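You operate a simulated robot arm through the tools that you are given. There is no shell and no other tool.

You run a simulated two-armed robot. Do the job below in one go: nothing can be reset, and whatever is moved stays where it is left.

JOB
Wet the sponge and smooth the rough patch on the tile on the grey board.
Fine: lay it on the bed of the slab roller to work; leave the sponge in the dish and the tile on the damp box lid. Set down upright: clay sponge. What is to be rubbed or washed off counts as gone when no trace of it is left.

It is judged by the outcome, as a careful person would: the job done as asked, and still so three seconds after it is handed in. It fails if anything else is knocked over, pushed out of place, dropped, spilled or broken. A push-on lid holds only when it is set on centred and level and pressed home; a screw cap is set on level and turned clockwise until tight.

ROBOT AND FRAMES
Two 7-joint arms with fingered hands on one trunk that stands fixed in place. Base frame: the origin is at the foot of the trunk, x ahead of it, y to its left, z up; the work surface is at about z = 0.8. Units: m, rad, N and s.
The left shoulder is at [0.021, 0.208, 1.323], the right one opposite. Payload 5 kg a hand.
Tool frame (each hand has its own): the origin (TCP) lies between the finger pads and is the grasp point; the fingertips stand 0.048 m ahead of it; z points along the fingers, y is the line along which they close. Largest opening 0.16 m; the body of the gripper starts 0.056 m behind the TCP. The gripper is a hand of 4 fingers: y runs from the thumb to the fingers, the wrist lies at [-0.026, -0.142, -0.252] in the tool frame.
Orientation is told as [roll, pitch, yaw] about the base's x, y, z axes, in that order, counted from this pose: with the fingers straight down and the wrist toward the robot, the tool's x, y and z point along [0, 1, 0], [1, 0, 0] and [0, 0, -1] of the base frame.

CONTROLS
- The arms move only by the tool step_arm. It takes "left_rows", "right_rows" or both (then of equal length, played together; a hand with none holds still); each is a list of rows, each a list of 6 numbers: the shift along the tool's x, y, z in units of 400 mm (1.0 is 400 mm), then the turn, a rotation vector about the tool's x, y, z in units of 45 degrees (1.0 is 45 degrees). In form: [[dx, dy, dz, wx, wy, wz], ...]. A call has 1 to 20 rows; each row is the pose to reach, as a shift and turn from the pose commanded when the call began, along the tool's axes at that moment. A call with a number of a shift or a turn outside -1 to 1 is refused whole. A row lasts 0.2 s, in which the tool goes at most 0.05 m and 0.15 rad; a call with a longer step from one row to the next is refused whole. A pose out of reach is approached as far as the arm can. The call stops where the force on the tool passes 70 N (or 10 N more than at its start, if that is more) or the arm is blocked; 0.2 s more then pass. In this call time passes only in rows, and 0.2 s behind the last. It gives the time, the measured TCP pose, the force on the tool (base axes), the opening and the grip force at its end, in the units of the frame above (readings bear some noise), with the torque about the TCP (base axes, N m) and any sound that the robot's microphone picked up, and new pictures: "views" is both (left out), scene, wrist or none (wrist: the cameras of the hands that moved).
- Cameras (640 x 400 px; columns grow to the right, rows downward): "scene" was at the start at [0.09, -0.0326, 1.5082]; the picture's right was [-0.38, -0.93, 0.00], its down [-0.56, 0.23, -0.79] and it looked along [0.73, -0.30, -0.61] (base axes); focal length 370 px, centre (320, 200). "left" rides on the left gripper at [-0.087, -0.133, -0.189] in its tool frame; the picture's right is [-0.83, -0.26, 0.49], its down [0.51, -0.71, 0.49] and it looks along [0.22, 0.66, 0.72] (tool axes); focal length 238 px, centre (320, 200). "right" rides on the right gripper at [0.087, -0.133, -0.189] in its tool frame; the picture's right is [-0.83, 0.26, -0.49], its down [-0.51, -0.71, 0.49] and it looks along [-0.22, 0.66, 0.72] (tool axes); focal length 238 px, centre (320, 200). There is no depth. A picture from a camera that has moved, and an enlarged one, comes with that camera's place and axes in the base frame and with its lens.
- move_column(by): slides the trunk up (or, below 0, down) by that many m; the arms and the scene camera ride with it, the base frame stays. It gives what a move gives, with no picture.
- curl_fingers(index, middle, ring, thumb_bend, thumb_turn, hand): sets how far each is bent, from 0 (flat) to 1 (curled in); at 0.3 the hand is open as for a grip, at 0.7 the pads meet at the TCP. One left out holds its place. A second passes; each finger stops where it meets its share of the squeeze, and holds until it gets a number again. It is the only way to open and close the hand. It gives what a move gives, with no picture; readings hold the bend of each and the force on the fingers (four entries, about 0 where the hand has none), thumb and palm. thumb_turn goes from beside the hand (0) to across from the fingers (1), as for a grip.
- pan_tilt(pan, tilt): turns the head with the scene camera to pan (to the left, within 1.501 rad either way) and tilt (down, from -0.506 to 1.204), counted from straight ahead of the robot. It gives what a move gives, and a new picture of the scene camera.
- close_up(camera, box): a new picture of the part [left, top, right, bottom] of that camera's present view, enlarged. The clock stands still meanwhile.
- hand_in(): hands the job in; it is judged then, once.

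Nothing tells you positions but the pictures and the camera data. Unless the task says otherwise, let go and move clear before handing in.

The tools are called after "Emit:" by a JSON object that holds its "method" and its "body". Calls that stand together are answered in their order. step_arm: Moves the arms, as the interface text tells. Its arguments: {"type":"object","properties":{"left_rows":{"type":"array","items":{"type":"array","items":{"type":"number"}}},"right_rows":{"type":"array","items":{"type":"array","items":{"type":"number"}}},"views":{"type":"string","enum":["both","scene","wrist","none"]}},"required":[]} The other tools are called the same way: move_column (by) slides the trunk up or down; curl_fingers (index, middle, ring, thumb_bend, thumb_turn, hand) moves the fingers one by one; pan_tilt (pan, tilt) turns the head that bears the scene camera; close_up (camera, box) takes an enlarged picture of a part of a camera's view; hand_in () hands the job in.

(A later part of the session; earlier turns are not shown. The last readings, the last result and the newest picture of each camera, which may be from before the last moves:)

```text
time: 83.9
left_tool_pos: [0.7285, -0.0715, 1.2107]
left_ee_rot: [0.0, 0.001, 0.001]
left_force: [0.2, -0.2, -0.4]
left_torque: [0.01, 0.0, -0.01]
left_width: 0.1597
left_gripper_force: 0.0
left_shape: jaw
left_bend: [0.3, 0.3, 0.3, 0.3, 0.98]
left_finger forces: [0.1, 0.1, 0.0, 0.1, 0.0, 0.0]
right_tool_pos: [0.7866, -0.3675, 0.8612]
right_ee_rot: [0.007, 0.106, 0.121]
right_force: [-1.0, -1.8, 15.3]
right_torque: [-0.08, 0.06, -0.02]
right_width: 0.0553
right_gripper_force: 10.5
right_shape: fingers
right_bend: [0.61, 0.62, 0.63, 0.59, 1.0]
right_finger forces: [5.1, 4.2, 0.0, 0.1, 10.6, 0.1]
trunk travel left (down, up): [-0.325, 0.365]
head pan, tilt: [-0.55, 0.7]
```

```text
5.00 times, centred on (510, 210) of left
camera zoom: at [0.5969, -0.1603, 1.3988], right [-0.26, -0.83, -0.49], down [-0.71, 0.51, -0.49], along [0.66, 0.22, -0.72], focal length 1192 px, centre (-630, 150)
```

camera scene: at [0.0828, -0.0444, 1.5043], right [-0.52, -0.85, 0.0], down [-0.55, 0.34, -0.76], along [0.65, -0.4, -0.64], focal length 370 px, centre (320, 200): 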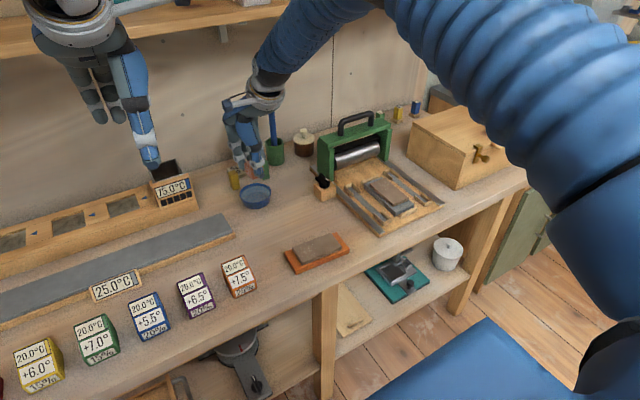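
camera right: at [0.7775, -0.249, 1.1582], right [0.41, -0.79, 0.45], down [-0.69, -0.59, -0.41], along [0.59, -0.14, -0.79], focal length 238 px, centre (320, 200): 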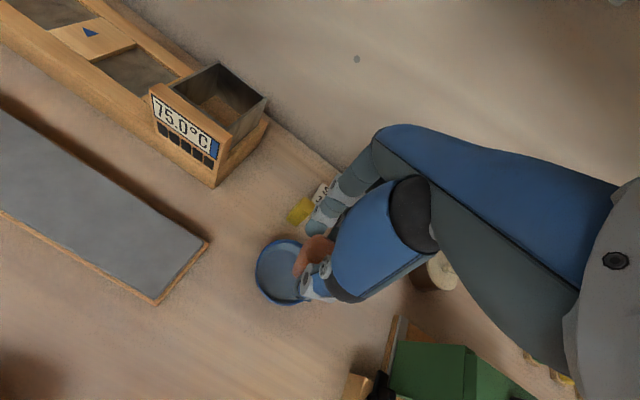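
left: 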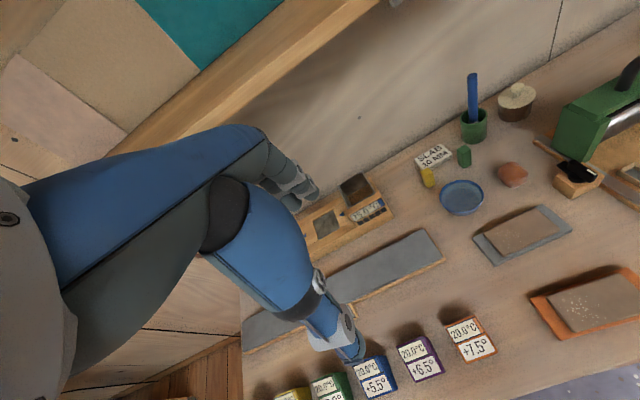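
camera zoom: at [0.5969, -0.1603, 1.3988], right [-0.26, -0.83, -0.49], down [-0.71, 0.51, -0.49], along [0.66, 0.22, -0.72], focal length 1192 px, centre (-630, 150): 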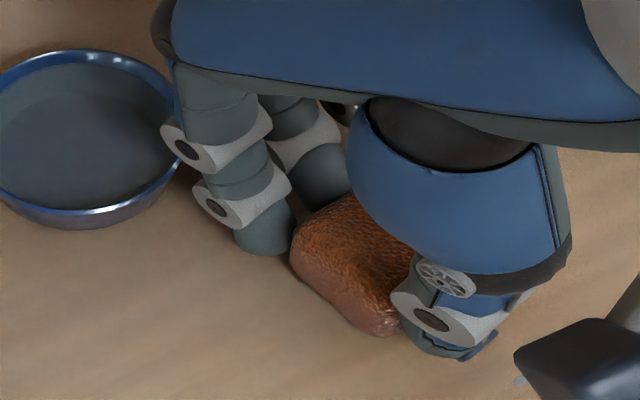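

Sponge is on the bench. Easing off, releasing, then rising to regrip nearer its top.

Emit:
{"method": "step_arm", "body": {"right_rows": [[0, -0.0006, -0.006, 0, 0, 0]], "views": "none"}}

Emit:
{"method": "curl_fingers", "body": {"hand": "right", "index": 0.54, "middle": 0.54, "ring": 0.55, "thumb_bend": 0.54}}

Emit:
{"method": "step_arm", "body": {"right_rows": [[0, -0.006, -0.06, 0, 0, 0], [0, -0.015, -0.15, 0, 0, 0], [0, -0.02, -0.24, 0, 0, 0]], "views": "none"}}

Emit:
{"method": "close_up", "body": {"camera": "scene", "box": [240, 150, 330, 220]}}

Emit:
{"method": "close_up", "body": {"camera": "left", "box": [440, 140, 580, 250]}}

Emit:
{"method": "close_up", "body": {"camera": "right", "box": [230, 170, 390, 310]}}

```text
time: 84.3
left_tool_pos: [0.7303, -0.0717, 1.2087]
left_ee_rot: [0.0, 0.002, -0.001]
left_force: [0.0, 0.8, 0.2]
left_torque: [-0.03, 0.02, 0.02]
left_width: 0.1595
left_gripper_force: 0.0
left_shape: jaw
left_bend: [0.3, 0.3, 0.3, 0.3, 0.98]
left_finger forces: [0.0, 0.0, 0.0, 0.0, 0.0, 0.0]
right_tool_pos: [0.7882, -0.369, 0.8625]
right_ee_rot: [0.006, 0.11, 0.119]
right_force: [2.6, -1.1, 7.8]
right_torque: [-0.03, -0.19, -0.02]
right_width: 0.0556
right_gripper_force: 10.2
right_shape: fingers
right_bend: [0.61, 0.61, 0.63, 0.59, 1.0]
right_finger forces: [5.8, 5.0, 0.0, 0.1, 8.7, 0.1]
trunk travel left (down, up): [-0.325, 0.365]
head pan, tilt: [-0.55, 0.7]
```

```text
time: 85.3
left_tool_pos: [0.7293, -0.0725, 1.2088]
left_ee_rot: [-0.001, 0.0, 0.0]
left_force: [-0.7, -0.2, 0.4]
left_torque: [0.01, 0.01, -0.01]
left_width: 0.1594
left_gripper_force: 0.2
left_shape: jaw
left_bend: [0.3, 0.3, 0.3, 0.3, 0.98]
left_finger forces: [0.0, 0.0, 0.0, 0.0, 0.0, 0.0]
right_tool_pos: [0.7863, -0.3682, 0.8615]
right_ee_rot: [0.004, 0.111, 0.121]
right_force: [-1.3, 0.1, 0.3]
right_torque: [0.0, -0.03, 0.02]
right_width: 0.0747
right_gripper_force: 0.0
right_shape: fingers
right_bend: [0.54, 0.54, 0.55, 0.54, 1.0]
right_finger forces: [0.1, 0.1, 0.0, 0.0, 0.0, 0.1]
trunk travel left (down, up): [-0.325, 0.365]
head pan, tilt: [-0.55, 0.7]
```

```text
time: 86.1
left_tool_pos: [0.7299, -0.0728, 1.2097]
left_ee_rot: [0.0, -0.001, 0.0]
left_force: [-0.1, 1.0, 0.1]
left_torque: [-0.03, -0.06, 0.0]
left_width: 0.1597
left_gripper_force: 0.0
left_shape: jaw
left_bend: [0.3, 0.3, 0.3, 0.3, 0.98]
left_finger forces: [0.1, 0.0, 0.0, 0.0, 0.1, 0.0]
right_tool_pos: [0.7887, -0.3671, 0.959]
right_ee_rot: [0.006, 0.112, 0.122]
right_force: [-2.1, 1.1, -1.9]
right_torque: [-0.03, -0.16, -0.03]
right_width: 0.0748
right_gripper_force: 0.1
right_shape: fingers
right_bend: [0.54, 0.54, 0.55, 0.54, 1.0]
right_finger forces: [0.0, 0.0, 0.0, 0.0, 0.0, 0.0]
trunk travel left (down, up): [-0.325, 0.365]
head pan, tilt: [-0.55, 0.7]
```

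```text
5.71 times, centred on (285, 185) of scene
camera zoom: at [0.0813, -0.0435, 1.5045], right [-0.52, -0.85, 0.0], down [-0.55, 0.34, -0.77], along [0.65, -0.4, -0.64], focal length 2112 px, centre (520, 286)
```

zoom: 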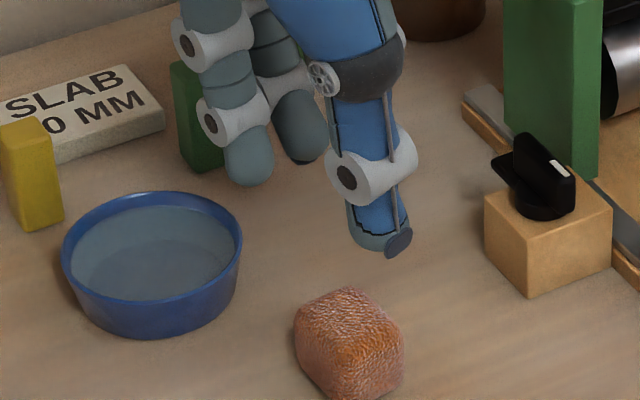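

```text
3.64 times, centred on (510, 195) of left
camera zoom: at [0.597, -0.16, 1.3988], right [-0.26, -0.83, -0.49], down [-0.71, 0.51, -0.49], along [0.66, 0.22, -0.72], focal length 867 px, centre (-371, 218)
```

zoom: 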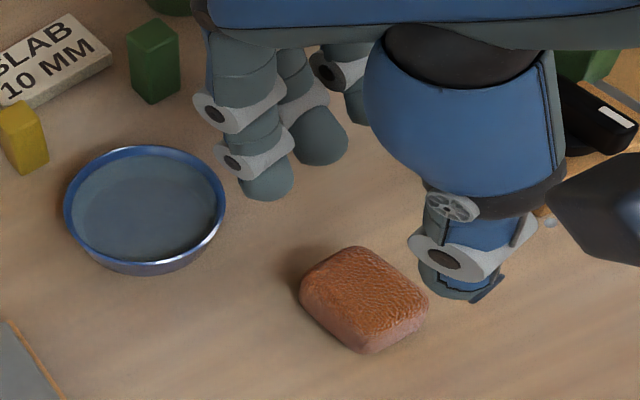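

```text
2.86 times, centred on (310, 240) of right
camera zoom: at [0.6676, -0.2954, 1.1619], right [0.41, -0.79, 0.45], down [-0.69, -0.59, -0.41], along [0.59, -0.14, -0.79], focal length 681 px, centre (349, 86)
```

zoom: 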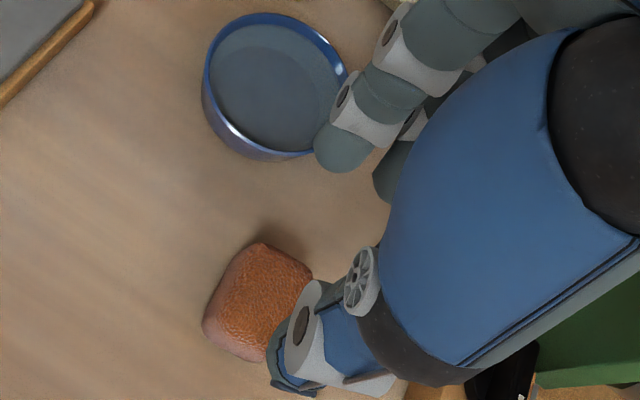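

The sponge sits upright at about (0.778,-0.370), about 33 mm tall. I'll regrip with the tips only about 17 mm down from its top.

Emit:
{"method": "step_arm", "body": {"right_rows": [[-0.006, -0.01, 0.07, 0, 0, 0], [-0.006, -0.002, 0.14, 0, 0, 0], [-0.006, 0.007, 0.199, 0, 0, 0]], "views": "none"}}

Emit:
{"method": "curl_fingers", "body": {"hand": "right", "index": 0.61, "middle": 0.61, "ring": 0.62, "thumb_bend": 0.61}}

Emit:
{"method": "close_up", "body": {"camera": "scene", "box": [250, 170, 320, 230]}}

Emit:
{"method": "close_up", "body": {"camera": "left", "box": [460, 170, 560, 250]}}

Emit:
{"method": "close_up", "body": {"camera": "right", "box": [250, 200, 370, 310]}}

```text
time: 86.9
left_tool_pos: [0.73, -0.0724, 1.2094]
left_ee_rot: [0.001, 0.002, 0.0]
left_force: [0.1, 0.0, -0.4]
left_torque: [0.08, 0.04, -0.01]
left_width: 0.1597
left_gripper_force: 0.0
left_shape: jaw
left_bend: [0.3, 0.3, 0.3, 0.3, 0.98]
left_finger forces: [0.1, 0.1, 0.1, 0.0, 0.0, 0.0]
right_tool_pos: [0.7844, -0.3739, 0.8773]
right_ee_rot: [0.005, 0.108, 0.121]
right_force: [1.1, -1.3, 0.3]
right_torque: [0.07, 0.08, 0.05]
right_width: 0.0749
right_gripper_force: 0.2
right_shape: fingers
right_bend: [0.54, 0.54, 0.55, 0.54, 1.0]
right_finger forces: [0.1, 0.0, 0.1, 0.1, 0.1, 0.0]
trunk travel left (down, up): [-0.325, 0.365]
head pan, tilt: [-0.55, 0.7]
```

```text
time: 87.9
left_tool_pos: [0.7305, -0.0724, 1.2094]
left_ee_rot: [0.001, 0.001, 0.0]
left_force: [-0.9, -0.3, 0.8]
left_torque: [-0.02, -0.03, 0.03]
left_width: 0.1596
left_gripper_force: 0.0
left_shape: jaw
left_bend: [0.3, 0.3, 0.3, 0.3, 0.98]
left_finger forces: [0.0, 0.1, 0.0, 0.1, 0.1, 0.1]
right_tool_pos: [0.7835, -0.3721, 0.8787]
right_ee_rot: [0.006, 0.111, 0.122]
right_force: [-0.2, 0.8, 0.0]
right_torque: [0.02, 0.03, -0.02]
right_width: 0.0584
right_gripper_force: 6.2
right_shape: fingers
right_bend: [0.59, 0.6, 0.62, 0.58, 1.0]
right_finger forces: [3.2, 3.0, 0.0, 0.1, 6.2, 0.1]
trunk travel left (down, up): [-0.325, 0.365]
head pan, tilt: [-0.55, 0.7]
```

```text
6.67 times, centred on (285, 200) of scene
camera zoom: at [0.0823, -0.0441, 1.5043], right [-0.52, -0.85, 0.0], down [-0.55, 0.34, -0.76], along [0.65, -0.4, -0.64], focal length 2464 px, centre (553, 200)
```

zoom: 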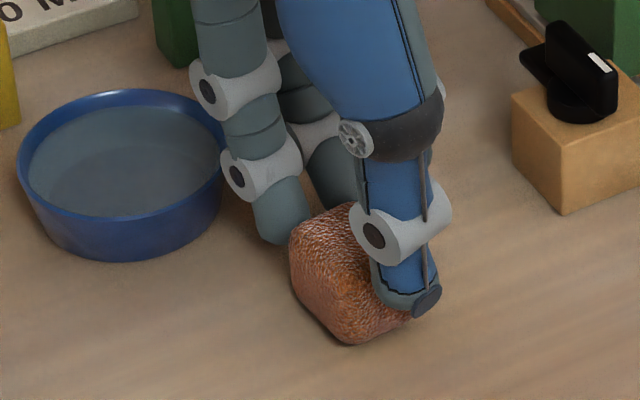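

```text
5.00 times, centred on (510, 210) of left
camera zoom: at [0.5979, -0.1606, 1.3981], right [-0.26, -0.83, -0.49], down [-0.71, 0.51, -0.49], along [0.66, 0.22, -0.72], focal length 1192 px, centre (-630, 150)
```

zoom: 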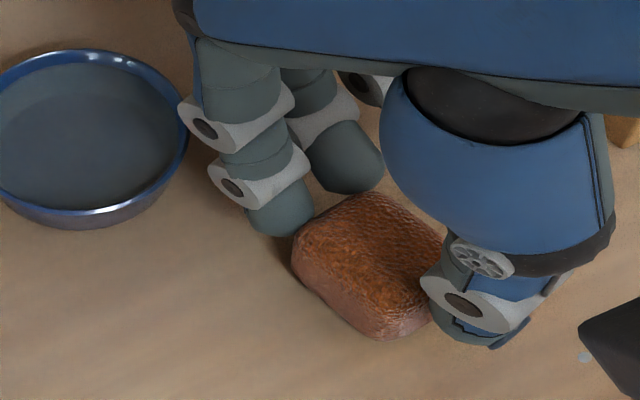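

```text
3.64 times, centred on (310, 255) of right
camera zoom: at [0.6618, -0.301, 1.0818], right [0.41, -0.79, 0.45], down [-0.69, -0.59, -0.41], along [0.59, -0.14, -0.79], focal length 867 px, centre (356, 0)
```

zoom: 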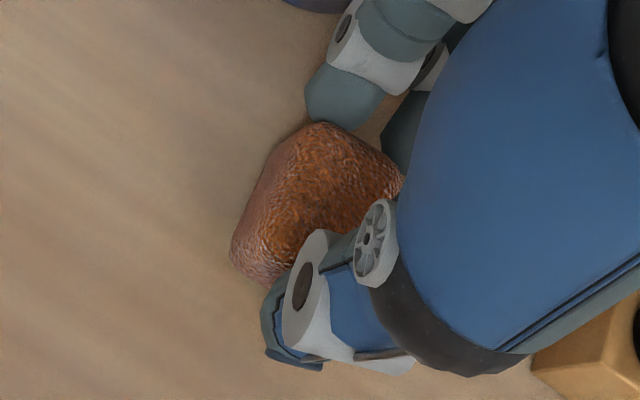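

Good grip with about 16 mm of sponge below the tips. I'll firm it and lift, then go over the dish again.

Emit:
{"method": "curl_fingers", "body": {"hand": "right", "index": 0.635, "middle": 0.635, "ring": 0.63, "thumb_bend": 0.635}}

Emit:
{"method": "step_arm", "body": {"right_rows": [[0, -0.008, -0.07, 0, 0, 0], [0, -0.018, -0.17, 0, 0, 0], [0.043, 0.08, -0.185, 0, 0, 0], [0.085, 0.175, -0.2, 0, 0, 0], [0.105, 0.256, -0.21, 0, 0, 0]], "views": "none"}}

Emit:
{"method": "close_up", "body": {"camera": "scene", "box": [230, 130, 320, 220]}}

Emit:
{"method": "close_up", "body": {"camera": "left", "box": [410, 110, 540, 230]}}

Emit:
{"method": "close_up", "body": {"camera": "right", "box": [230, 170, 390, 310]}}

```text
time: 88.9
left_tool_pos: [0.7314, -0.0727, 1.2091]
left_ee_rot: [0.001, 0.001, 0.0]
left_force: [-0.1, 0.2, 0.0]
left_torque: [-0.02, -0.01, 0.02]
left_width: 0.1598
left_gripper_force: 0.1
left_shape: jaw
left_bend: [0.3, 0.3, 0.3, 0.3, 0.98]
left_finger forces: [0.0, 0.0, 0.0, 0.0, 0.0, 0.0]
right_tool_pos: [0.7841, -0.373, 0.8779]
right_ee_rot: [0.005, 0.11, 0.121]
right_force: [-0.4, 0.7, 0.0]
right_torque: [0.02, 0.0, 0.0]
right_width: 0.0579
right_gripper_force: 9.9
right_shape: fingers
right_bend: [0.6, 0.61, 0.63, 0.58, 1.0]
right_finger forces: [5.1, 4.6, 0.1, 0.1, 10.0, 0.1]
trunk travel left (down, up): [-0.325, 0.365]
head pan, tilt: [-0.55, 0.7]
```

```text
time: 90.1
left_tool_pos: [0.7308, -0.0729, 1.2078]
left_ee_rot: [0.001, 0.002, 0.001]
left_force: [0.7, 1.4, 0.0]
left_torque: [-0.09, 0.07, 0.01]
left_width: 0.1597
left_gripper_force: 0.1
left_shape: jaw
left_bend: [0.3, 0.3, 0.3, 0.3, 0.98]
left_finger forces: [0.0, 0.0, 0.0, 0.1, 0.1, 0.0]
right_tool_pos: [0.889, -0.3158, 0.9487]
right_ee_rot: [0.005, 0.112, 0.12]
right_force: [0.5, -0.5, -1.3]
right_torque: [0.03, 0.06, 0.06]
right_width: 0.0582
right_gripper_force: 9.5
right_shape: fingers
right_bend: [0.6, 0.61, 0.63, 0.58, 1.0]
right_finger forces: [5.1, 4.7, 0.0, 0.0, 9.9, 0.0]
trunk travel left (down, up): [-0.325, 0.365]
head pan, tilt: [-0.55, 0.7]
```

```text
4.44 times, centred on (275, 175) of scene
camera zoom: at [0.0837, -0.0438, 1.5042], right [-0.52, -0.85, 0.0], down [-0.55, 0.34, -0.76], along [0.65, -0.4, -0.65], focal length 1643 px, centre (520, 311)
```

zoom: 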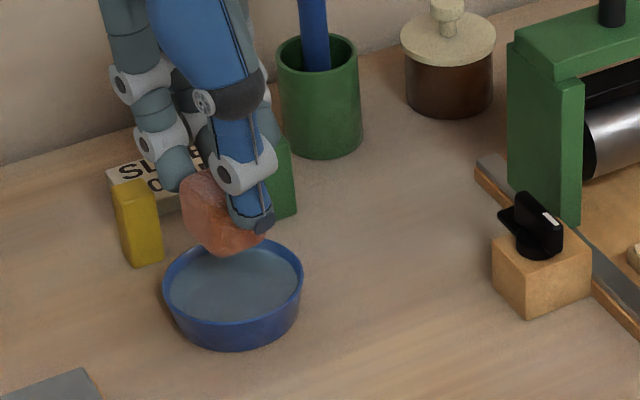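

```text
3.33 times, centred on (475, 170) of left
camera zoom: at [0.5993, -0.1606, 1.3972], right [-0.26, -0.83, -0.49], down [-0.71, 0.51, -0.49], along [0.65, 0.22, -0.72], focal length 794 px, centre (-197, 300)
```

zoom: 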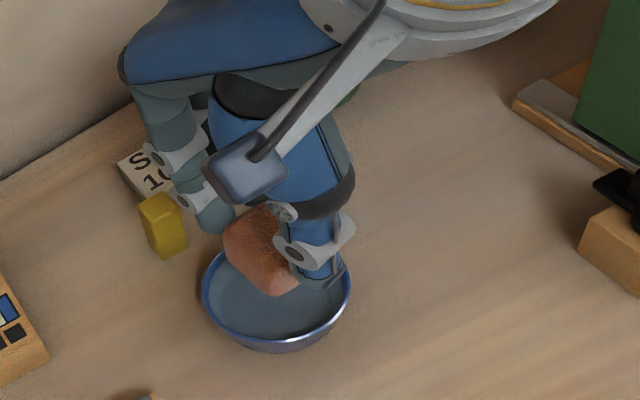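

```text
2.86 times, centred on (310, 240) of right
camera zoom: at [0.768, -0.245, 1.1523], right [0.41, -0.79, 0.45], down [-0.69, -0.59, -0.41], along [0.59, -0.14, -0.79], focal length 681 px, centre (349, 86)
```

zoom: 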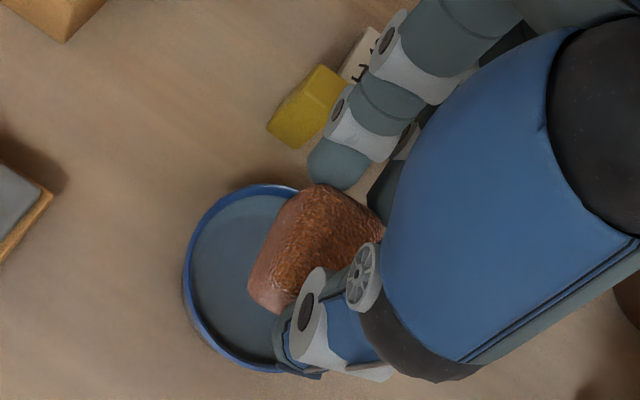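

Slight recentring over the dish, then lowering until just short of the rim contact.

Emit:
{"method": "step_arm", "body": {"right_rows": [[-0.02, 0.025, 0.02, 0, 0, 0], [-0.02, 0.031, 0.08, 0, 0, 0], [-0.02, 0.037, 0.125, 0, 0, 0], [-0.02, 0.039, 0.142, 0, 0, 0]], "views": "none"}}

Emit:
{"method": "close_up", "body": {"camera": "scene", "box": [230, 150, 310, 220]}}

Emit:
{"method": "close_up", "body": {"camera": "left", "box": [420, 150, 520, 230]}}

Emit:
{"method": "close_up", "body": {"camera": "right", "box": [250, 200, 370, 310]}}

```text
time: 91.1
left_tool_pos: [0.7301, -0.0719, 1.209]
left_ee_rot: [0.0, 0.0, 0.0]
left_force: [0.1, 0.1, -0.5]
left_torque: [0.01, 0.0, -0.01]
left_width: 0.1598
left_gripper_force: 0.0
left_shape: jaw
left_bend: [0.3, 0.3, 0.3, 0.3, 0.98]
left_finger forces: [0.0, 0.1, 0.1, 0.0, 0.1, 0.0]
right_tool_pos: [0.8982, -0.3194, 0.8917]
right_ee_rot: [0.006, 0.11, 0.121]
right_force: [1.0, 1.3, 6.2]
right_torque: [-0.03, 0.03, 0.0]
right_width: 0.0555
right_gripper_force: 8.9
right_shape: fingers
right_bend: [0.61, 0.61, 0.63, 0.59, 1.0]
right_finger forces: [4.7, 3.0, 0.0, 0.1, 8.5, 0.0]
trunk travel left (down, up): [-0.325, 0.365]
head pan, tilt: [-0.55, 0.7]
```

```text
5.71 times, centred on (270, 185) of scene
camera zoom: at [0.0824, -0.0439, 1.5044], right [-0.52, -0.85, 0.0], down [-0.55, 0.34, -0.76], along [0.65, -0.4, -0.64], focal length 2112 px, centre (606, 286)
```

zoom: 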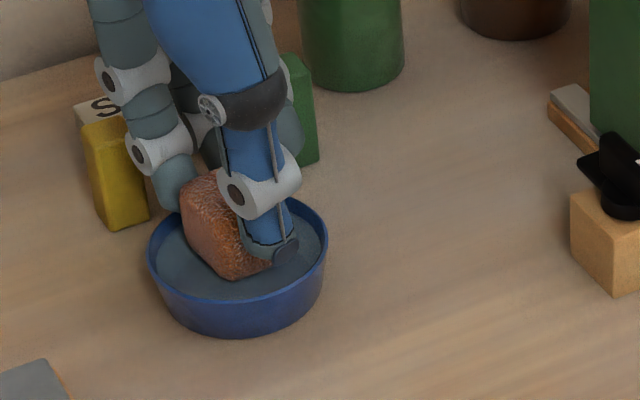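

```text
5.00 times, centred on (470, 190) of left
camera zoom: at [0.5981, -0.1604, 1.3981], right [-0.26, -0.83, -0.49], down [-0.71, 0.51, -0.49], along [0.66, 0.22, -0.72], focal length 1192 px, centre (-430, 250)
```

zoom: 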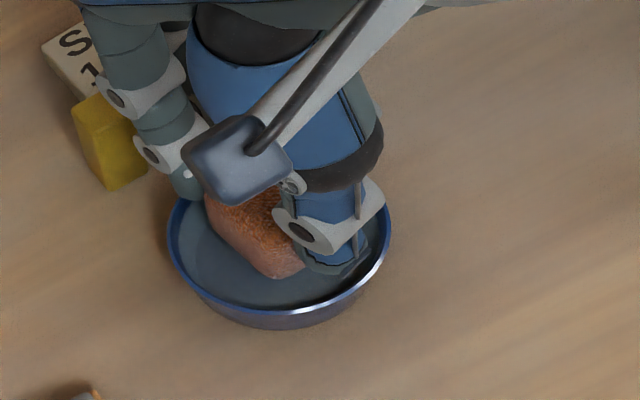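

```text
3.64 times, centred on (310, 255) of right
camera zoom: at [0.7774, -0.2478, 1.0966], right [0.41, -0.79, 0.45], down [-0.69, -0.59, -0.41], along [0.59, -0.14, -0.79], focal length 867 px, centre (356, 0)
```

zoom: 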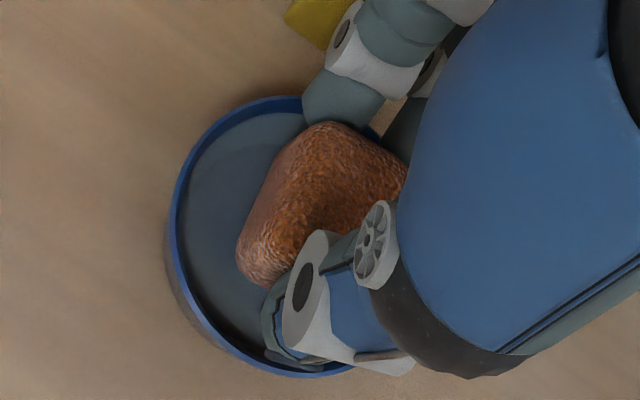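

The sponge bottom has reached the dish floor through the water (the fingers stay off the rim), so it is wetted. I'll grip it a little firmer, lift, and carry it in an L-shaped path clear of the roller to above the rough patch near (0.712,-0.652).

Emit:
{"method": "curl_fingers", "body": {"hand": "right", "index": 0.65, "middle": 0.65, "thumb_bend": 0.65}}

Emit:
{"method": "step_arm", "body": {"right_rows": [[0, -0.013, -0.116, 0, 0, 0], [0, -0.0256, -0.231, 0, 0, 0]], "views": "both"}}

Emit:
{"method": "close_up", "body": {"camera": "left", "box": [420, 120, 520, 220]}}

Emit:
{"method": "close_up", "body": {"camera": "scene", "box": [230, 120, 310, 210]}}

```text
time: 92.1
left_tool_pos: [0.7298, -0.0725, 1.2101]
left_ee_rot: [0.001, 0.0, 0.001]
left_force: [0.0, 0.8, 0.1]
left_torque: [0.01, -0.03, 0.02]
left_width: 0.1595
left_gripper_force: 0.0
left_shape: jaw
left_bend: [0.3, 0.3, 0.3, 0.3, 0.98]
left_finger forces: [0.0, 0.0, 0.1, 0.0, 0.1, 0.1]
right_tool_pos: [0.8991, -0.3195, 0.8935]
right_ee_rot: [0.004, 0.109, 0.121]
right_force: [1.7, 0.8, 3.1]
right_torque: [0.02, -0.2, 0.04]
right_width: 0.0549
right_gripper_force: 13.0
right_shape: fingers
right_bend: [0.61, 0.62, 0.63, 0.59, 1.0]
right_finger forces: [7.1, 6.9, 0.1, 0.0, 12.5, 0.0]
trunk travel left (down, up): [-0.325, 0.365]
head pan, tilt: [-0.55, 0.7]
```

```text
time: 92.7
left_tool_pos: [0.7293, -0.0719, 1.2101]
left_ee_rot: [0.002, -0.002, 0.0]
left_force: [-0.6, -0.5, 0.2]
left_torque: [-0.06, -0.1, 0.02]
left_width: 0.1593
left_gripper_force: 0.0
left_shape: jaw
left_bend: [0.3, 0.3, 0.3, 0.3, 0.98]
left_finger forces: [0.0, 0.0, 0.0, 0.0, 0.0, 0.0]
right_tool_pos: [0.8934, -0.3231, 0.9851]
right_ee_rot: [0.007, 0.112, 0.122]
right_force: [-1.7, 0.5, -2.3]
right_torque: [0.0, -0.18, -0.05]
right_width: 0.0547
right_gripper_force: 12.7
right_shape: fingers
right_bend: [0.61, 0.62, 0.63, 0.59, 1.0]
right_finger forces: [6.7, 5.8, 0.1, 0.0, 12.3, 0.0]
trunk travel left (down, up): [-0.325, 0.365]
head pan, tilt: [-0.55, 0.7]
camera scene: at [0.0812, -0.0437, 1.5045], right [-0.52, -0.85, 0.0], down [-0.55, 0.34, -0.77], along [0.65, -0.4, -0.64], focal length 370 px, centre (320, 200)
camera right: at [0.772, -0.2507, 1.19], right [0.41, -0.79, 0.45], down [-0.69, -0.59, -0.41], along [0.59, -0.14, -0.79], focal length 238 px, centre (320, 200)
```

scene: 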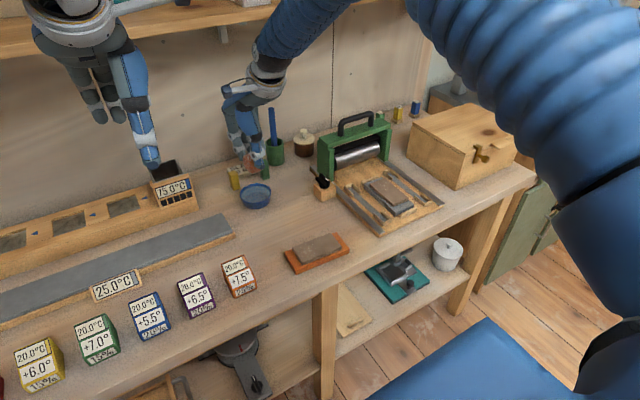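
right: 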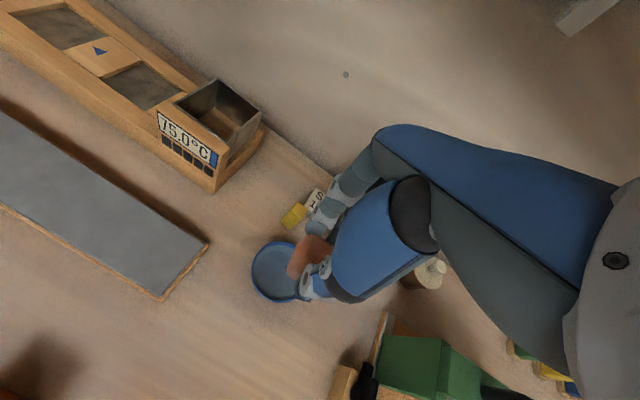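

```text
4.00 times, centred on (470, 170) of left
camera zoom: at [0.5969, -0.1602, 1.3989], right [-0.26, -0.83, -0.49], down [-0.71, 0.51, -0.49], along [0.66, 0.22, -0.72], focal length 953 px, centre (-280, 320)
```

zoom: 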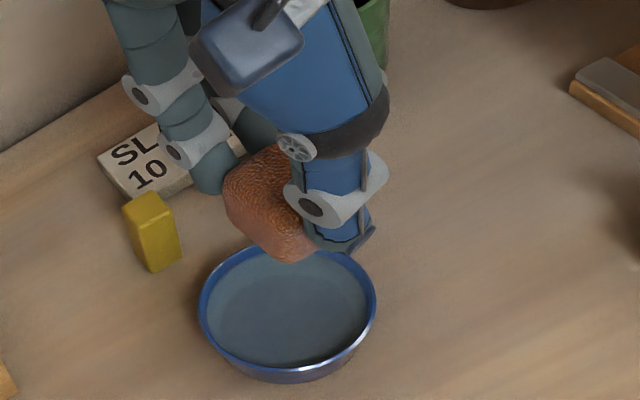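

```text
4.44 times, centred on (270, 165) of scene
camera zoom: at [0.0812, -0.0437, 1.5045], right [-0.52, -0.85, 0.0], down [-0.55, 0.34, -0.77], along [0.65, -0.4, -0.64], focal length 1643 px, centre (542, 356)
```

zoom: 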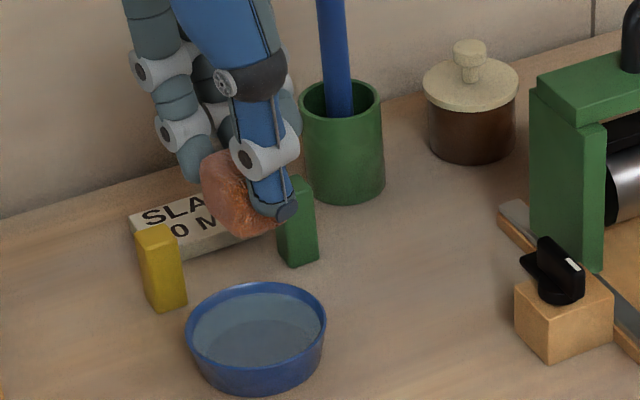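

The sponge is held well. Moving over to the tile.

Emit:
{"method": "step_arm", "body": {"right_rows": [[0.014, -0.111, 0.012, 0, 0, 0], [0.027, -0.222, 0.025, 0, 0, 0], [0.041, -0.333, 0.037, 0, 0, 0], [0.053, -0.435, 0.048, 0, 0, 0], [-0.064, -0.45, 0.05, 0, 0, 0.02], [-0.181, -0.464, 0.052, 0, 0, 0.04], [-0.298, -0.478, 0.053, 0, 0, 0.06], [-0.415, -0.492, 0.055, 0, 0, 0.08], [-0.532, -0.506, 0.057, 0, 0, 0.1], [-0.65, -0.52, 0.058, 0, 0, 0.12], [-0.767, -0.534, 0.06, 0, 0, 0.14]], "views": "both"}}

Emit:
{"method": "close_up", "body": {"camera": "scene", "box": [330, 120, 440, 230]}}

Emit:
{"method": "close_up", "body": {"camera": "right", "box": [230, 170, 390, 350]}}

```text
time: 95.1
left_tool_pos: [0.7287, -0.0756, 1.2104]
left_ee_rot: [0.001, 0.001, 0.0]
left_force: [-0.4, -1.3, -0.2]
left_torque: [0.12, -0.03, 0.0]
left_width: 0.1595
left_gripper_force: 0.1
left_shape: jaw
left_bend: [0.3, 0.3, 0.3, 0.3, 0.98]
left_finger forces: [0.1, 0.0, 0.1, 0.0, 0.1, 0.1]
right_tool_pos: [0.7245, -0.6515, 0.9807]
right_ee_rot: [-0.003, 0.108, 0.012]
right_force: [1.0, 0.6, -1.2]
right_torque: [0.01, 0.02, -0.02]
right_width: 0.0547
right_gripper_force: 12.2
right_shape: fingers
right_bend: [0.61, 0.62, 0.63, 0.59, 1.0]
right_finger forces: [6.6, 6.0, 0.1, 0.1, 12.4, 0.0]
trunk travel left (down, up): [-0.325, 0.365]
head pan, tilt: [-0.55, 0.7]
camera scene: at [0.0819, -0.0461, 1.5043], right [-0.52, -0.85, 0.0], down [-0.55, 0.34, -0.76], along [0.65, -0.4, -0.64], focal length 370 px, centre (320, 200)
camera right: at [0.6114, -0.566, 1.1836], right [0.32, -0.83, 0.46], down [-0.75, -0.52, -0.41], along [0.57, -0.21, -0.79], focal length 238 px, centre (320, 200)
```

scene: 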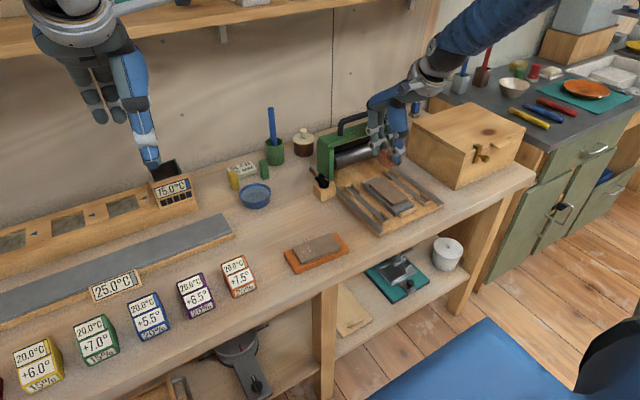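
right: 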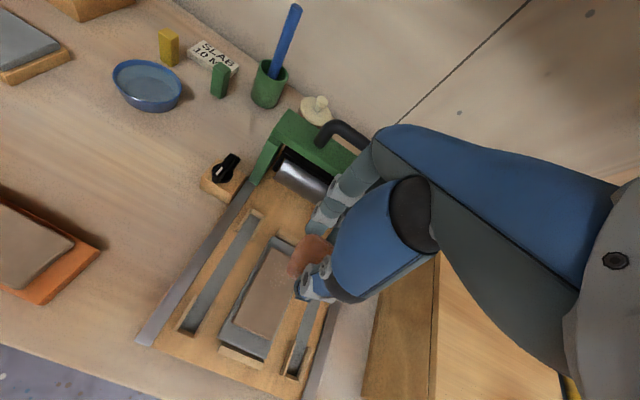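

```text
3.64 times, centred on (385, 175) of scene
camera zoom: at [0.0819, -0.0461, 1.5043], right [-0.52, -0.85, 0.0], down [-0.55, 0.34, -0.76], along [0.65, -0.4, -0.64], focal length 1344 px, centre (84, 291)
```

zoom: 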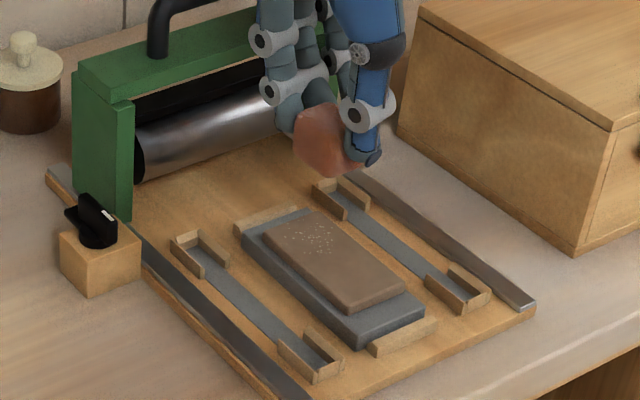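

```text
2.22 times, centred on (310, 260) of right
camera zoom: at [0.6114, -0.566, 1.1836], right [0.32, -0.83, 0.46], down [-0.75, -0.52, -0.41], along [0.57, -0.21, -0.79], focal length 530 px, centre (342, 67)
```

zoom: 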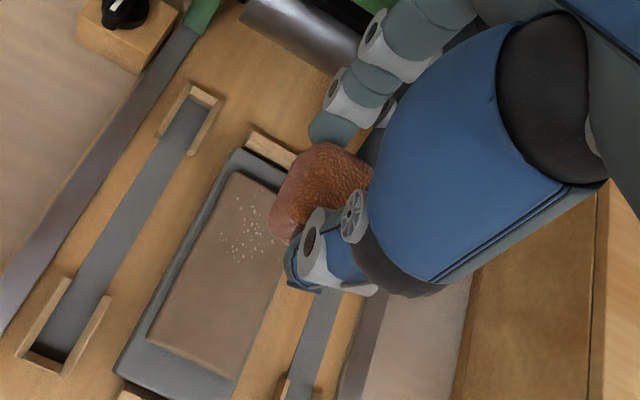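

The patch is centred near (0.712,-0.652). Lowering the sponge over it to just above contact.

Emit:
{"method": "step_arm", "body": {"right_rows": [[-0.006, -0.02, 0.05, 0, 0, 0], [-0.006, -0.015, 0.1, 0, 0, 0], [-0.006, -0.011, 0.141, 0, 0, 0]], "views": "none"}}

Emit:
{"method": "close_up", "body": {"camera": "scene", "box": [340, 140, 430, 220]}}

Emit:
{"method": "close_up", "body": {"camera": "right", "box": [230, 170, 390, 350]}}

```text
time: 95.9
left_tool_pos: [0.7307, -0.0722, 1.2091]
left_ee_rot: [0.0, 0.0, 0.0]
left_force: [0.2, -0.1, -0.5]
left_torque: [0.07, 0.02, 0.04]
left_width: 0.1597
left_gripper_force: 0.2
left_shape: jaw
left_bend: [0.3, 0.3, 0.3, 0.3, 0.98]
left_finger forces: [0.0, 0.1, 0.0, 0.0, 0.1, 0.1]
right_tool_pos: [0.713, -0.6549, 0.926]
right_ee_rot: [-0.004, 0.109, 0.01]
right_force: [1.5, -0.4, -0.3]
right_torque: [0.03, 0.04, 0.03]
right_width: 0.0548
right_gripper_force: 13.0
right_shape: fingers
right_bend: [0.61, 0.62, 0.63, 0.59, 1.0]
right_finger forces: [6.6, 6.1, 0.0, 0.0, 12.5, 0.0]
trunk travel left (down, up): [-0.325, 0.365]
head pan, tilt: [-0.55, 0.7]
```

```text
5.00 times, centred on (385, 180) of scene
camera zoom: at [0.0827, -0.0446, 1.5043], right [-0.52, -0.85, 0.0], down [-0.55, 0.34, -0.76], along [0.65, -0.4, -0.64], focal length 1848 px, centre (-5, 300)
```

zoom: 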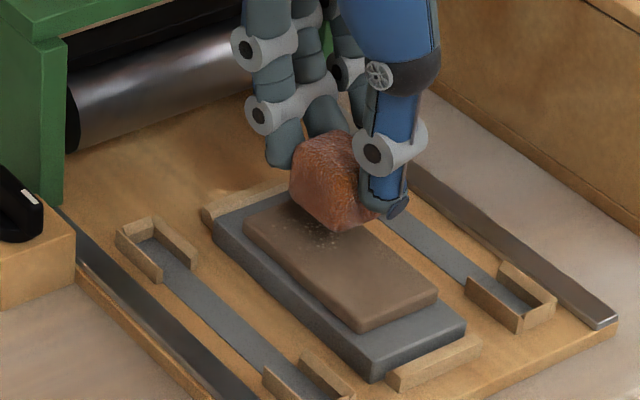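

```text
2.22 times, centred on (310, 260) of right
camera zoom: at [0.6005, -0.5678, 1.1289], right [0.32, -0.83, 0.46], down [-0.75, -0.52, -0.41], along [0.58, -0.22, -0.79], focal length 530 px, centre (342, 67)
```

zoom: 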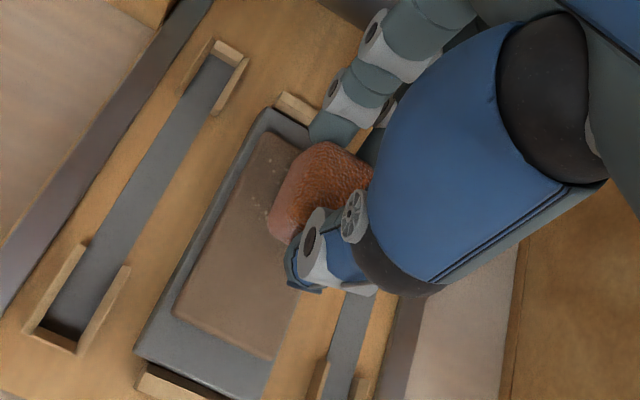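

Emit:
{"method": "step_arm", "body": {"right_rows": [[0.005, 0.001, 0.01, 0, 0, 0], [0.01, 0.002, 0.02, 0, 0, 0]], "views": "none"}}

Emit:
{"method": "step_arm", "body": {"right_rows": [[0, 0.0005, 0.005, 0, 0, 0], [0, 0.001, 0.01, 0, 0, 0]], "views": "none"}}

Emit:
{"method": "close_up", "body": {"camera": "scene", "box": [340, 140, 430, 220]}}

```text
time: 96.5
left_tool_pos: [0.7298, -0.0731, 1.2095]
left_ee_rot: [0.0, -0.001, 0.002]
left_force: [-1.1, 0.1, -0.7]
left_torque: [0.0, -0.03, 0.03]
left_width: 0.1596
left_gripper_force: 0.1
left_shape: jaw
left_bend: [0.3, 0.3, 0.3, 0.3, 0.98]
left_finger forces: [0.0, 0.0, 0.0, 0.0, 0.0, 0.0]
right_tool_pos: [0.7122, -0.6512, 0.9192]
right_ee_rot: [-0.006, 0.111, 0.011]
right_force: [-0.1, 0.2, 0.0]
right_torque: [0.01, 0.0, -0.03]
right_width: 0.0546
right_gripper_force: 12.5
right_shape: fingers
right_bend: [0.61, 0.62, 0.63, 0.59, 1.0]
right_finger forces: [6.6, 6.1, 0.1, 0.0, 12.5, 0.0]
trunk travel left (down, up): [-0.325, 0.365]
head pan, tilt: [-0.55, 0.7]
```

```text
time: 97.1
left_tool_pos: [0.7306, -0.0731, 1.2091]
left_ee_rot: [0.002, 0.0, 0.001]
left_force: [-0.1, 0.6, 0.1]
left_torque: [0.03, -0.02, 0.0]
left_width: 0.1595
left_gripper_force: 0.2
left_shape: jaw
left_bend: [0.3, 0.3, 0.3, 0.3, 0.98]
left_finger forces: [0.0, 0.0, 0.0, 0.0, 0.1, 0.0]
right_tool_pos: [0.7128, -0.6512, 0.9159]
right_ee_rot: [-0.007, 0.11, 0.009]
right_force: [-0.4, -1.4, 0.3]
right_torque: [0.01, 0.02, -0.01]
right_width: 0.0545
right_gripper_force: 12.6
right_shape: fingers
right_bend: [0.61, 0.62, 0.63, 0.59, 1.0]
right_finger forces: [6.6, 6.0, 0.1, 0.1, 12.4, 0.0]
trunk travel left (down, up): [-0.325, 0.365]
head pan, tilt: [-0.55, 0.7]
```

```text
5.00 times, centred on (385, 180) of scene
camera zoom: at [0.0823, -0.0443, 1.5043], right [-0.52, -0.85, 0.0], down [-0.55, 0.34, -0.76], along [0.65, -0.4, -0.64], focal length 1848 px, centre (-5, 300)
```

zoom: 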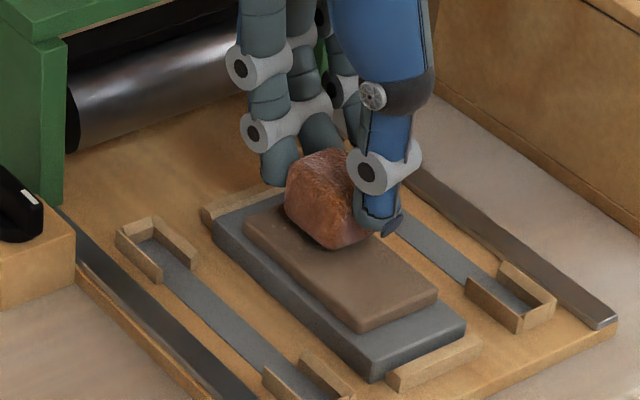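

Just touching now. I'll press slightly and begin gentle rubbing strokes.

Emit:
{"method": "step_arm", "body": {"right_rows": [[0, 0.0005, 0.005, 0, 0, 0]], "views": "none"}}

Emit:
{"method": "step_arm", "body": {"right_rows": [[0.02, 0, 0, 0, 0, 0], [0.03, -0.02, 0, 0, 0, 0], [0.02, -0.04, 0, 0, 0, 0], [0, -0.04, 0, 0, 0, 0], [-0.02, -0.03, 0, 0, 0, 0], [-0.03, 0, 0, 0, 0, 0], [-0.02, 0.02, 0, 0, 0, 0], [0, 0.03, 0, 0, 0, 0], [0.02, 0.02, 0, 0, 0, 0], [0, 0, 0, 0, 0, 0]], "views": "scene"}}

Emit:
{"method": "close_up", "body": {"camera": "scene", "box": [340, 140, 430, 220]}}

```text
time: 97.5
left_tool_pos: [0.7284, -0.0723, 1.2097]
left_ee_rot: [0.0, 0.0, 0.0]
left_force: [-0.6, -0.1, 0.8]
left_torque: [-0.01, 0.01, 0.0]
left_width: 0.1598
left_gripper_force: 0.1
left_shape: jaw
left_bend: [0.3, 0.3, 0.3, 0.3, 0.98]
left_finger forces: [0.1, 0.0, 0.0, 0.0, 0.1, 0.0]
right_tool_pos: [0.7123, -0.6507, 0.9135]
right_ee_rot: [-0.008, 0.11, 0.012]
right_force: [0.3, -0.1, 0.2]
right_torque: [0.01, 0.01, 0.01]
right_width: 0.0547
right_gripper_force: 12.0
right_shape: fingers
right_bend: [0.61, 0.62, 0.63, 0.59, 1.0]
right_finger forces: [6.6, 6.0, 0.1, 0.0, 12.5, 0.0]
trunk travel left (down, up): [-0.325, 0.365]
head pan, tilt: [-0.55, 0.7]
```

```text
time: 99.7
left_tool_pos: [0.7287, -0.0735, 1.2097]
left_ee_rot: [0.002, -0.001, 0.0]
left_force: [-0.3, 0.1, 0.1]
left_torque: [0.05, -0.01, 0.05]
left_width: 0.1595
left_gripper_force: 0.1
left_shape: jaw
left_bend: [0.3, 0.3, 0.3, 0.3, 0.98]
left_finger forces: [0.0, 0.1, 0.0, 0.0, 0.1, 0.0]
right_tool_pos: [0.7105, -0.6524, 0.9138]
right_ee_rot: [-0.006, 0.11, 0.011]
right_force: [-0.1, -0.8, 0.8]
right_torque: [0.04, -0.06, -0.02]
right_width: 0.0547
right_gripper_force: 12.0
right_shape: fingers
right_bend: [0.61, 0.62, 0.63, 0.59, 1.0]
right_finger forces: [6.6, 5.9, 0.0, 0.0, 12.5, 0.0]
trunk travel left (down, up): [-0.325, 0.365]
head pan, tilt: [-0.55, 0.7]
camera scene: at [0.0818, -0.0454, 1.5043], right [-0.52, -0.85, 0.0], down [-0.55, 0.34, -0.76], along [0.65, -0.4, -0.64], focal length 370 px, centre (320, 200)
```

scene: 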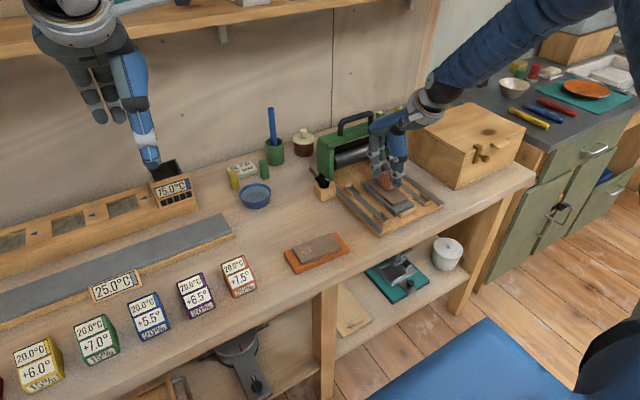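

```text
5.00 times, centred on (385, 180) of scene
camera zoom: at [0.0818, -0.0454, 1.5043], right [-0.52, -0.85, 0.0], down [-0.55, 0.34, -0.76], along [0.65, -0.4, -0.64], focal length 1848 px, centre (-5, 300)
```

zoom: 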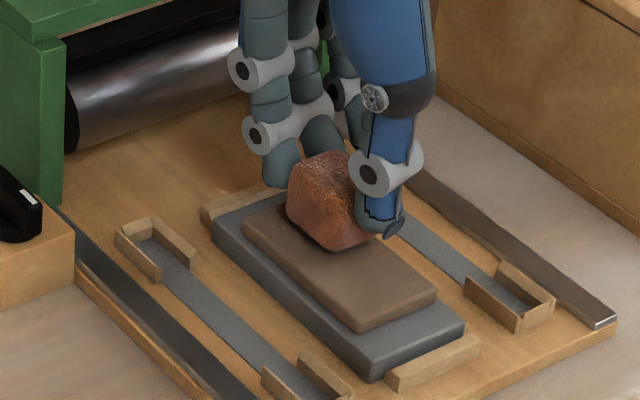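

Contact is still light (~2 N). I'll press 3 mm more and rub again over a slightly larger area.

Emit:
{"method": "step_arm", "body": {"right_rows": [[0, 0.0008, 0.0075, 0, 0, 0]], "views": "none"}}

Emit:
{"method": "step_arm", "body": {"right_rows": [[0.02, 0, 0, 0, 0, 0], [0.04, -0.02, 0, 0, 0, 0], [0.04, -0.05, 0, 0, 0, 0], [0.02, -0.05, 0, 0, 0, 0], [0, -0.05, 0, 0, 0, 0], [-0.02, -0.05, 0, 0, 0, 0], [-0.04, -0.03, 0, 0, 0, 0], [-0.04, 0, 0, 0, 0, 0], [-0.03, 0.03, 0, 0, 0, 0], [0, 0.04, 0, 0, 0, 0], [0.03, 0.03, 0, 0, 0, 0], [0.03, 0, 0, 0, 0, 0], [0, -0.03, 0, 0, 0, 0], [-0.03, 0, 0, 0, 0, 0], [0, 0.03, 0, 0, 0, 0], [0, 0, 0, 0, 0, 0]], "views": "none"}}

Emit:
{"method": "close_up", "body": {"camera": "scene", "box": [340, 140, 430, 220]}}

```text
time: 100.1
left_tool_pos: [0.7305, -0.0721, 1.2089]
left_ee_rot: [-0.001, -0.001, -0.001]
left_force: [-0.7, -0.6, 0.4]
left_torque: [-0.01, 0.0, -0.02]
left_width: 0.1595
left_gripper_force: 0.1
left_shape: jaw
left_bend: [0.3, 0.3, 0.3, 0.3, 0.98]
left_finger forces: [0.0, 0.0, 0.0, 0.1, 0.0, 0.0]
right_tool_pos: [0.7112, -0.6505, 0.9123]
right_ee_rot: [-0.006, 0.111, 0.009]
right_force: [0.5, 0.3, 1.6]
right_torque: [0.04, -0.02, 0.0]
right_width: 0.0549
right_gripper_force: 12.5
right_shape: fingers
right_bend: [0.61, 0.62, 0.63, 0.59, 1.0]
right_finger forces: [6.6, 6.0, 0.1, 0.0, 12.6, 0.0]
trunk travel left (down, up): [-0.325, 0.365]
head pan, tilt: [-0.55, 0.7]
```

```text
time: 103.5
left_tool_pos: [0.7287, -0.0742, 1.2108]
left_ee_rot: [-0.001, 0.0, 0.0]
left_force: [-0.9, -0.3, 0.6]
left_torque: [0.05, -0.05, 0.01]
left_width: 0.1595
left_gripper_force: 0.1
left_shape: jaw
left_bend: [0.3, 0.3, 0.3, 0.3, 0.98]
left_finger forces: [0.1, 0.0, 0.1, 0.0, 0.0, 0.1]
right_tool_pos: [0.7105, -0.653, 0.9112]
right_ee_rot: [-0.005, 0.109, 0.013]
right_force: [-0.3, 0.1, 0.2]
right_torque: [0.03, 0.01, 0.03]
right_width: 0.0548
right_gripper_force: 12.7
right_shape: fingers
right_bend: [0.61, 0.62, 0.63, 0.59, 1.0]
right_finger forces: [6.7, 5.8, 0.0, 0.1, 12.6, 0.0]
trunk travel left (down, up): [-0.325, 0.365]
head pan, tilt: [-0.55, 0.7]
```

```text
5.00 times, centred on (385, 180) of scene
camera zoom: at [0.0812, -0.0451, 1.5044], right [-0.52, -0.85, 0.0], down [-0.55, 0.34, -0.76], along [0.65, -0.4, -0.64], focal length 1848 px, centre (-5, 300)
```

zoom: 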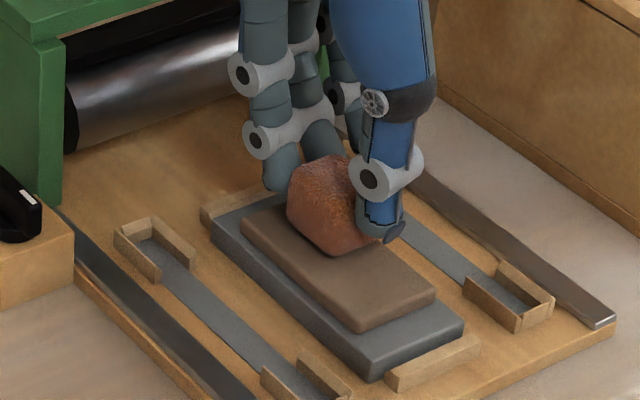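

Emit:
{"method": "step_arm", "body": {"right_rows": [[0, -0.006, -0.06, 0, 0, 0], [0, -0.016, -0.15, 0, 0, 0], [-0.05, -0.016, -0.2, 0, 0, 0]], "views": "none"}}

Emit:
{"method": "close_up", "body": {"camera": "scene", "box": [350, 160, 430, 220]}}

Emit:
{"method": "close_up", "body": {"camera": "right", "box": [230, 170, 390, 350]}}

```text
time: 104.3
left_tool_pos: [0.7302, -0.0725, 1.2095]
left_ee_rot: [0.001, -0.001, -0.001]
left_force: [0.5, -0.5, -0.1]
left_torque: [0.09, 0.03, 0.03]
left_width: 0.1597
left_gripper_force: 0.1
left_shape: jaw
left_bend: [0.3, 0.3, 0.3, 0.3, 0.98]
left_finger forces: [0.0, 0.0, 0.0, 0.1, 0.0, 0.1]
right_tool_pos: [0.7167, -0.6727, 0.9911]
right_ee_rot: [-0.005, 0.11, 0.01]
right_force: [-0.8, -1.0, -0.9]
right_torque: [0.06, -0.03, 0.03]
right_width: 0.0552
right_gripper_force: 11.7
right_shape: fingers
right_bend: [0.61, 0.62, 0.63, 0.59, 1.0]
right_finger forces: [6.7, 5.9, 0.0, 0.1, 12.5, 0.0]
trunk travel left (down, up): [-0.325, 0.365]
head pan, tilt: [-0.55, 0.7]
```

```text
6.67 times, centred on (390, 190) of scene
camera zoom: at [0.0824, -0.0457, 1.5042], right [-0.52, -0.85, 0.0], down [-0.55, 0.34, -0.76], along [0.65, -0.4, -0.65], focal length 2464 px, centre (-147, 267)
```

zoom: 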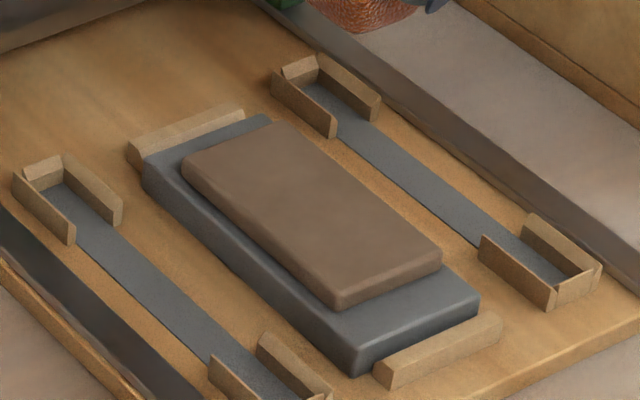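

```text
2.22 times, centred on (310, 260) of right
camera zoom: at [0.6041, -0.5861, 1.1934], right [0.32, -0.83, 0.46], down [-0.75, -0.52, -0.41], along [0.57, -0.22, -0.79], focal length 530 px, centre (342, 67)
```

zoom: 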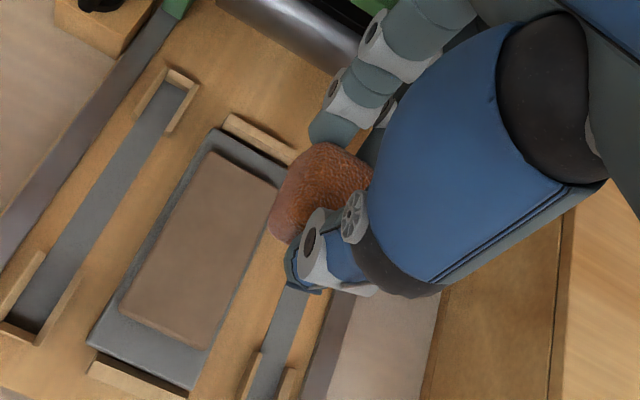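

The rough patch appears gone. I'll check at higher enlargement for any trace.

Emit:
{"method": "close_up", "body": {"camera": "scene", "box": [368, 172, 410, 202]}}

Emit:
{"method": "close_up", "body": {"camera": "right", "box": [265, 200, 325, 290]}}

```text
13.33 times, centred on (389, 187) of scene
camera zoom: at [0.0824, -0.0457, 1.5042], right [-0.52, -0.85, 0.0], down [-0.55, 0.34, -0.76], along [0.65, -0.4, -0.65], focal length 4929 px, centre (-600, 373)
```

zoom: 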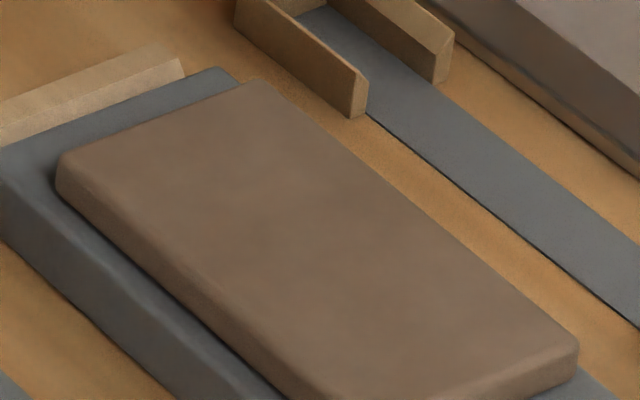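

```text
4.44 times, centred on (295, 245) of right
camera zoom: at [0.6041, -0.5861, 1.1934], right [0.32, -0.83, 0.46], down [-0.75, -0.52, -0.41], along [0.57, -0.22, -0.79], focal length 1059 px, centre (431, 0)
```

zoom: 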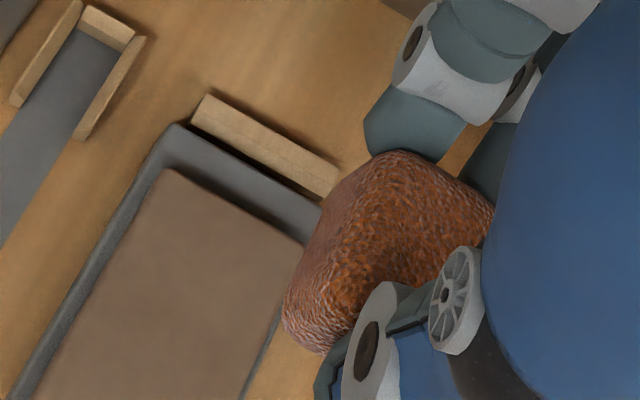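

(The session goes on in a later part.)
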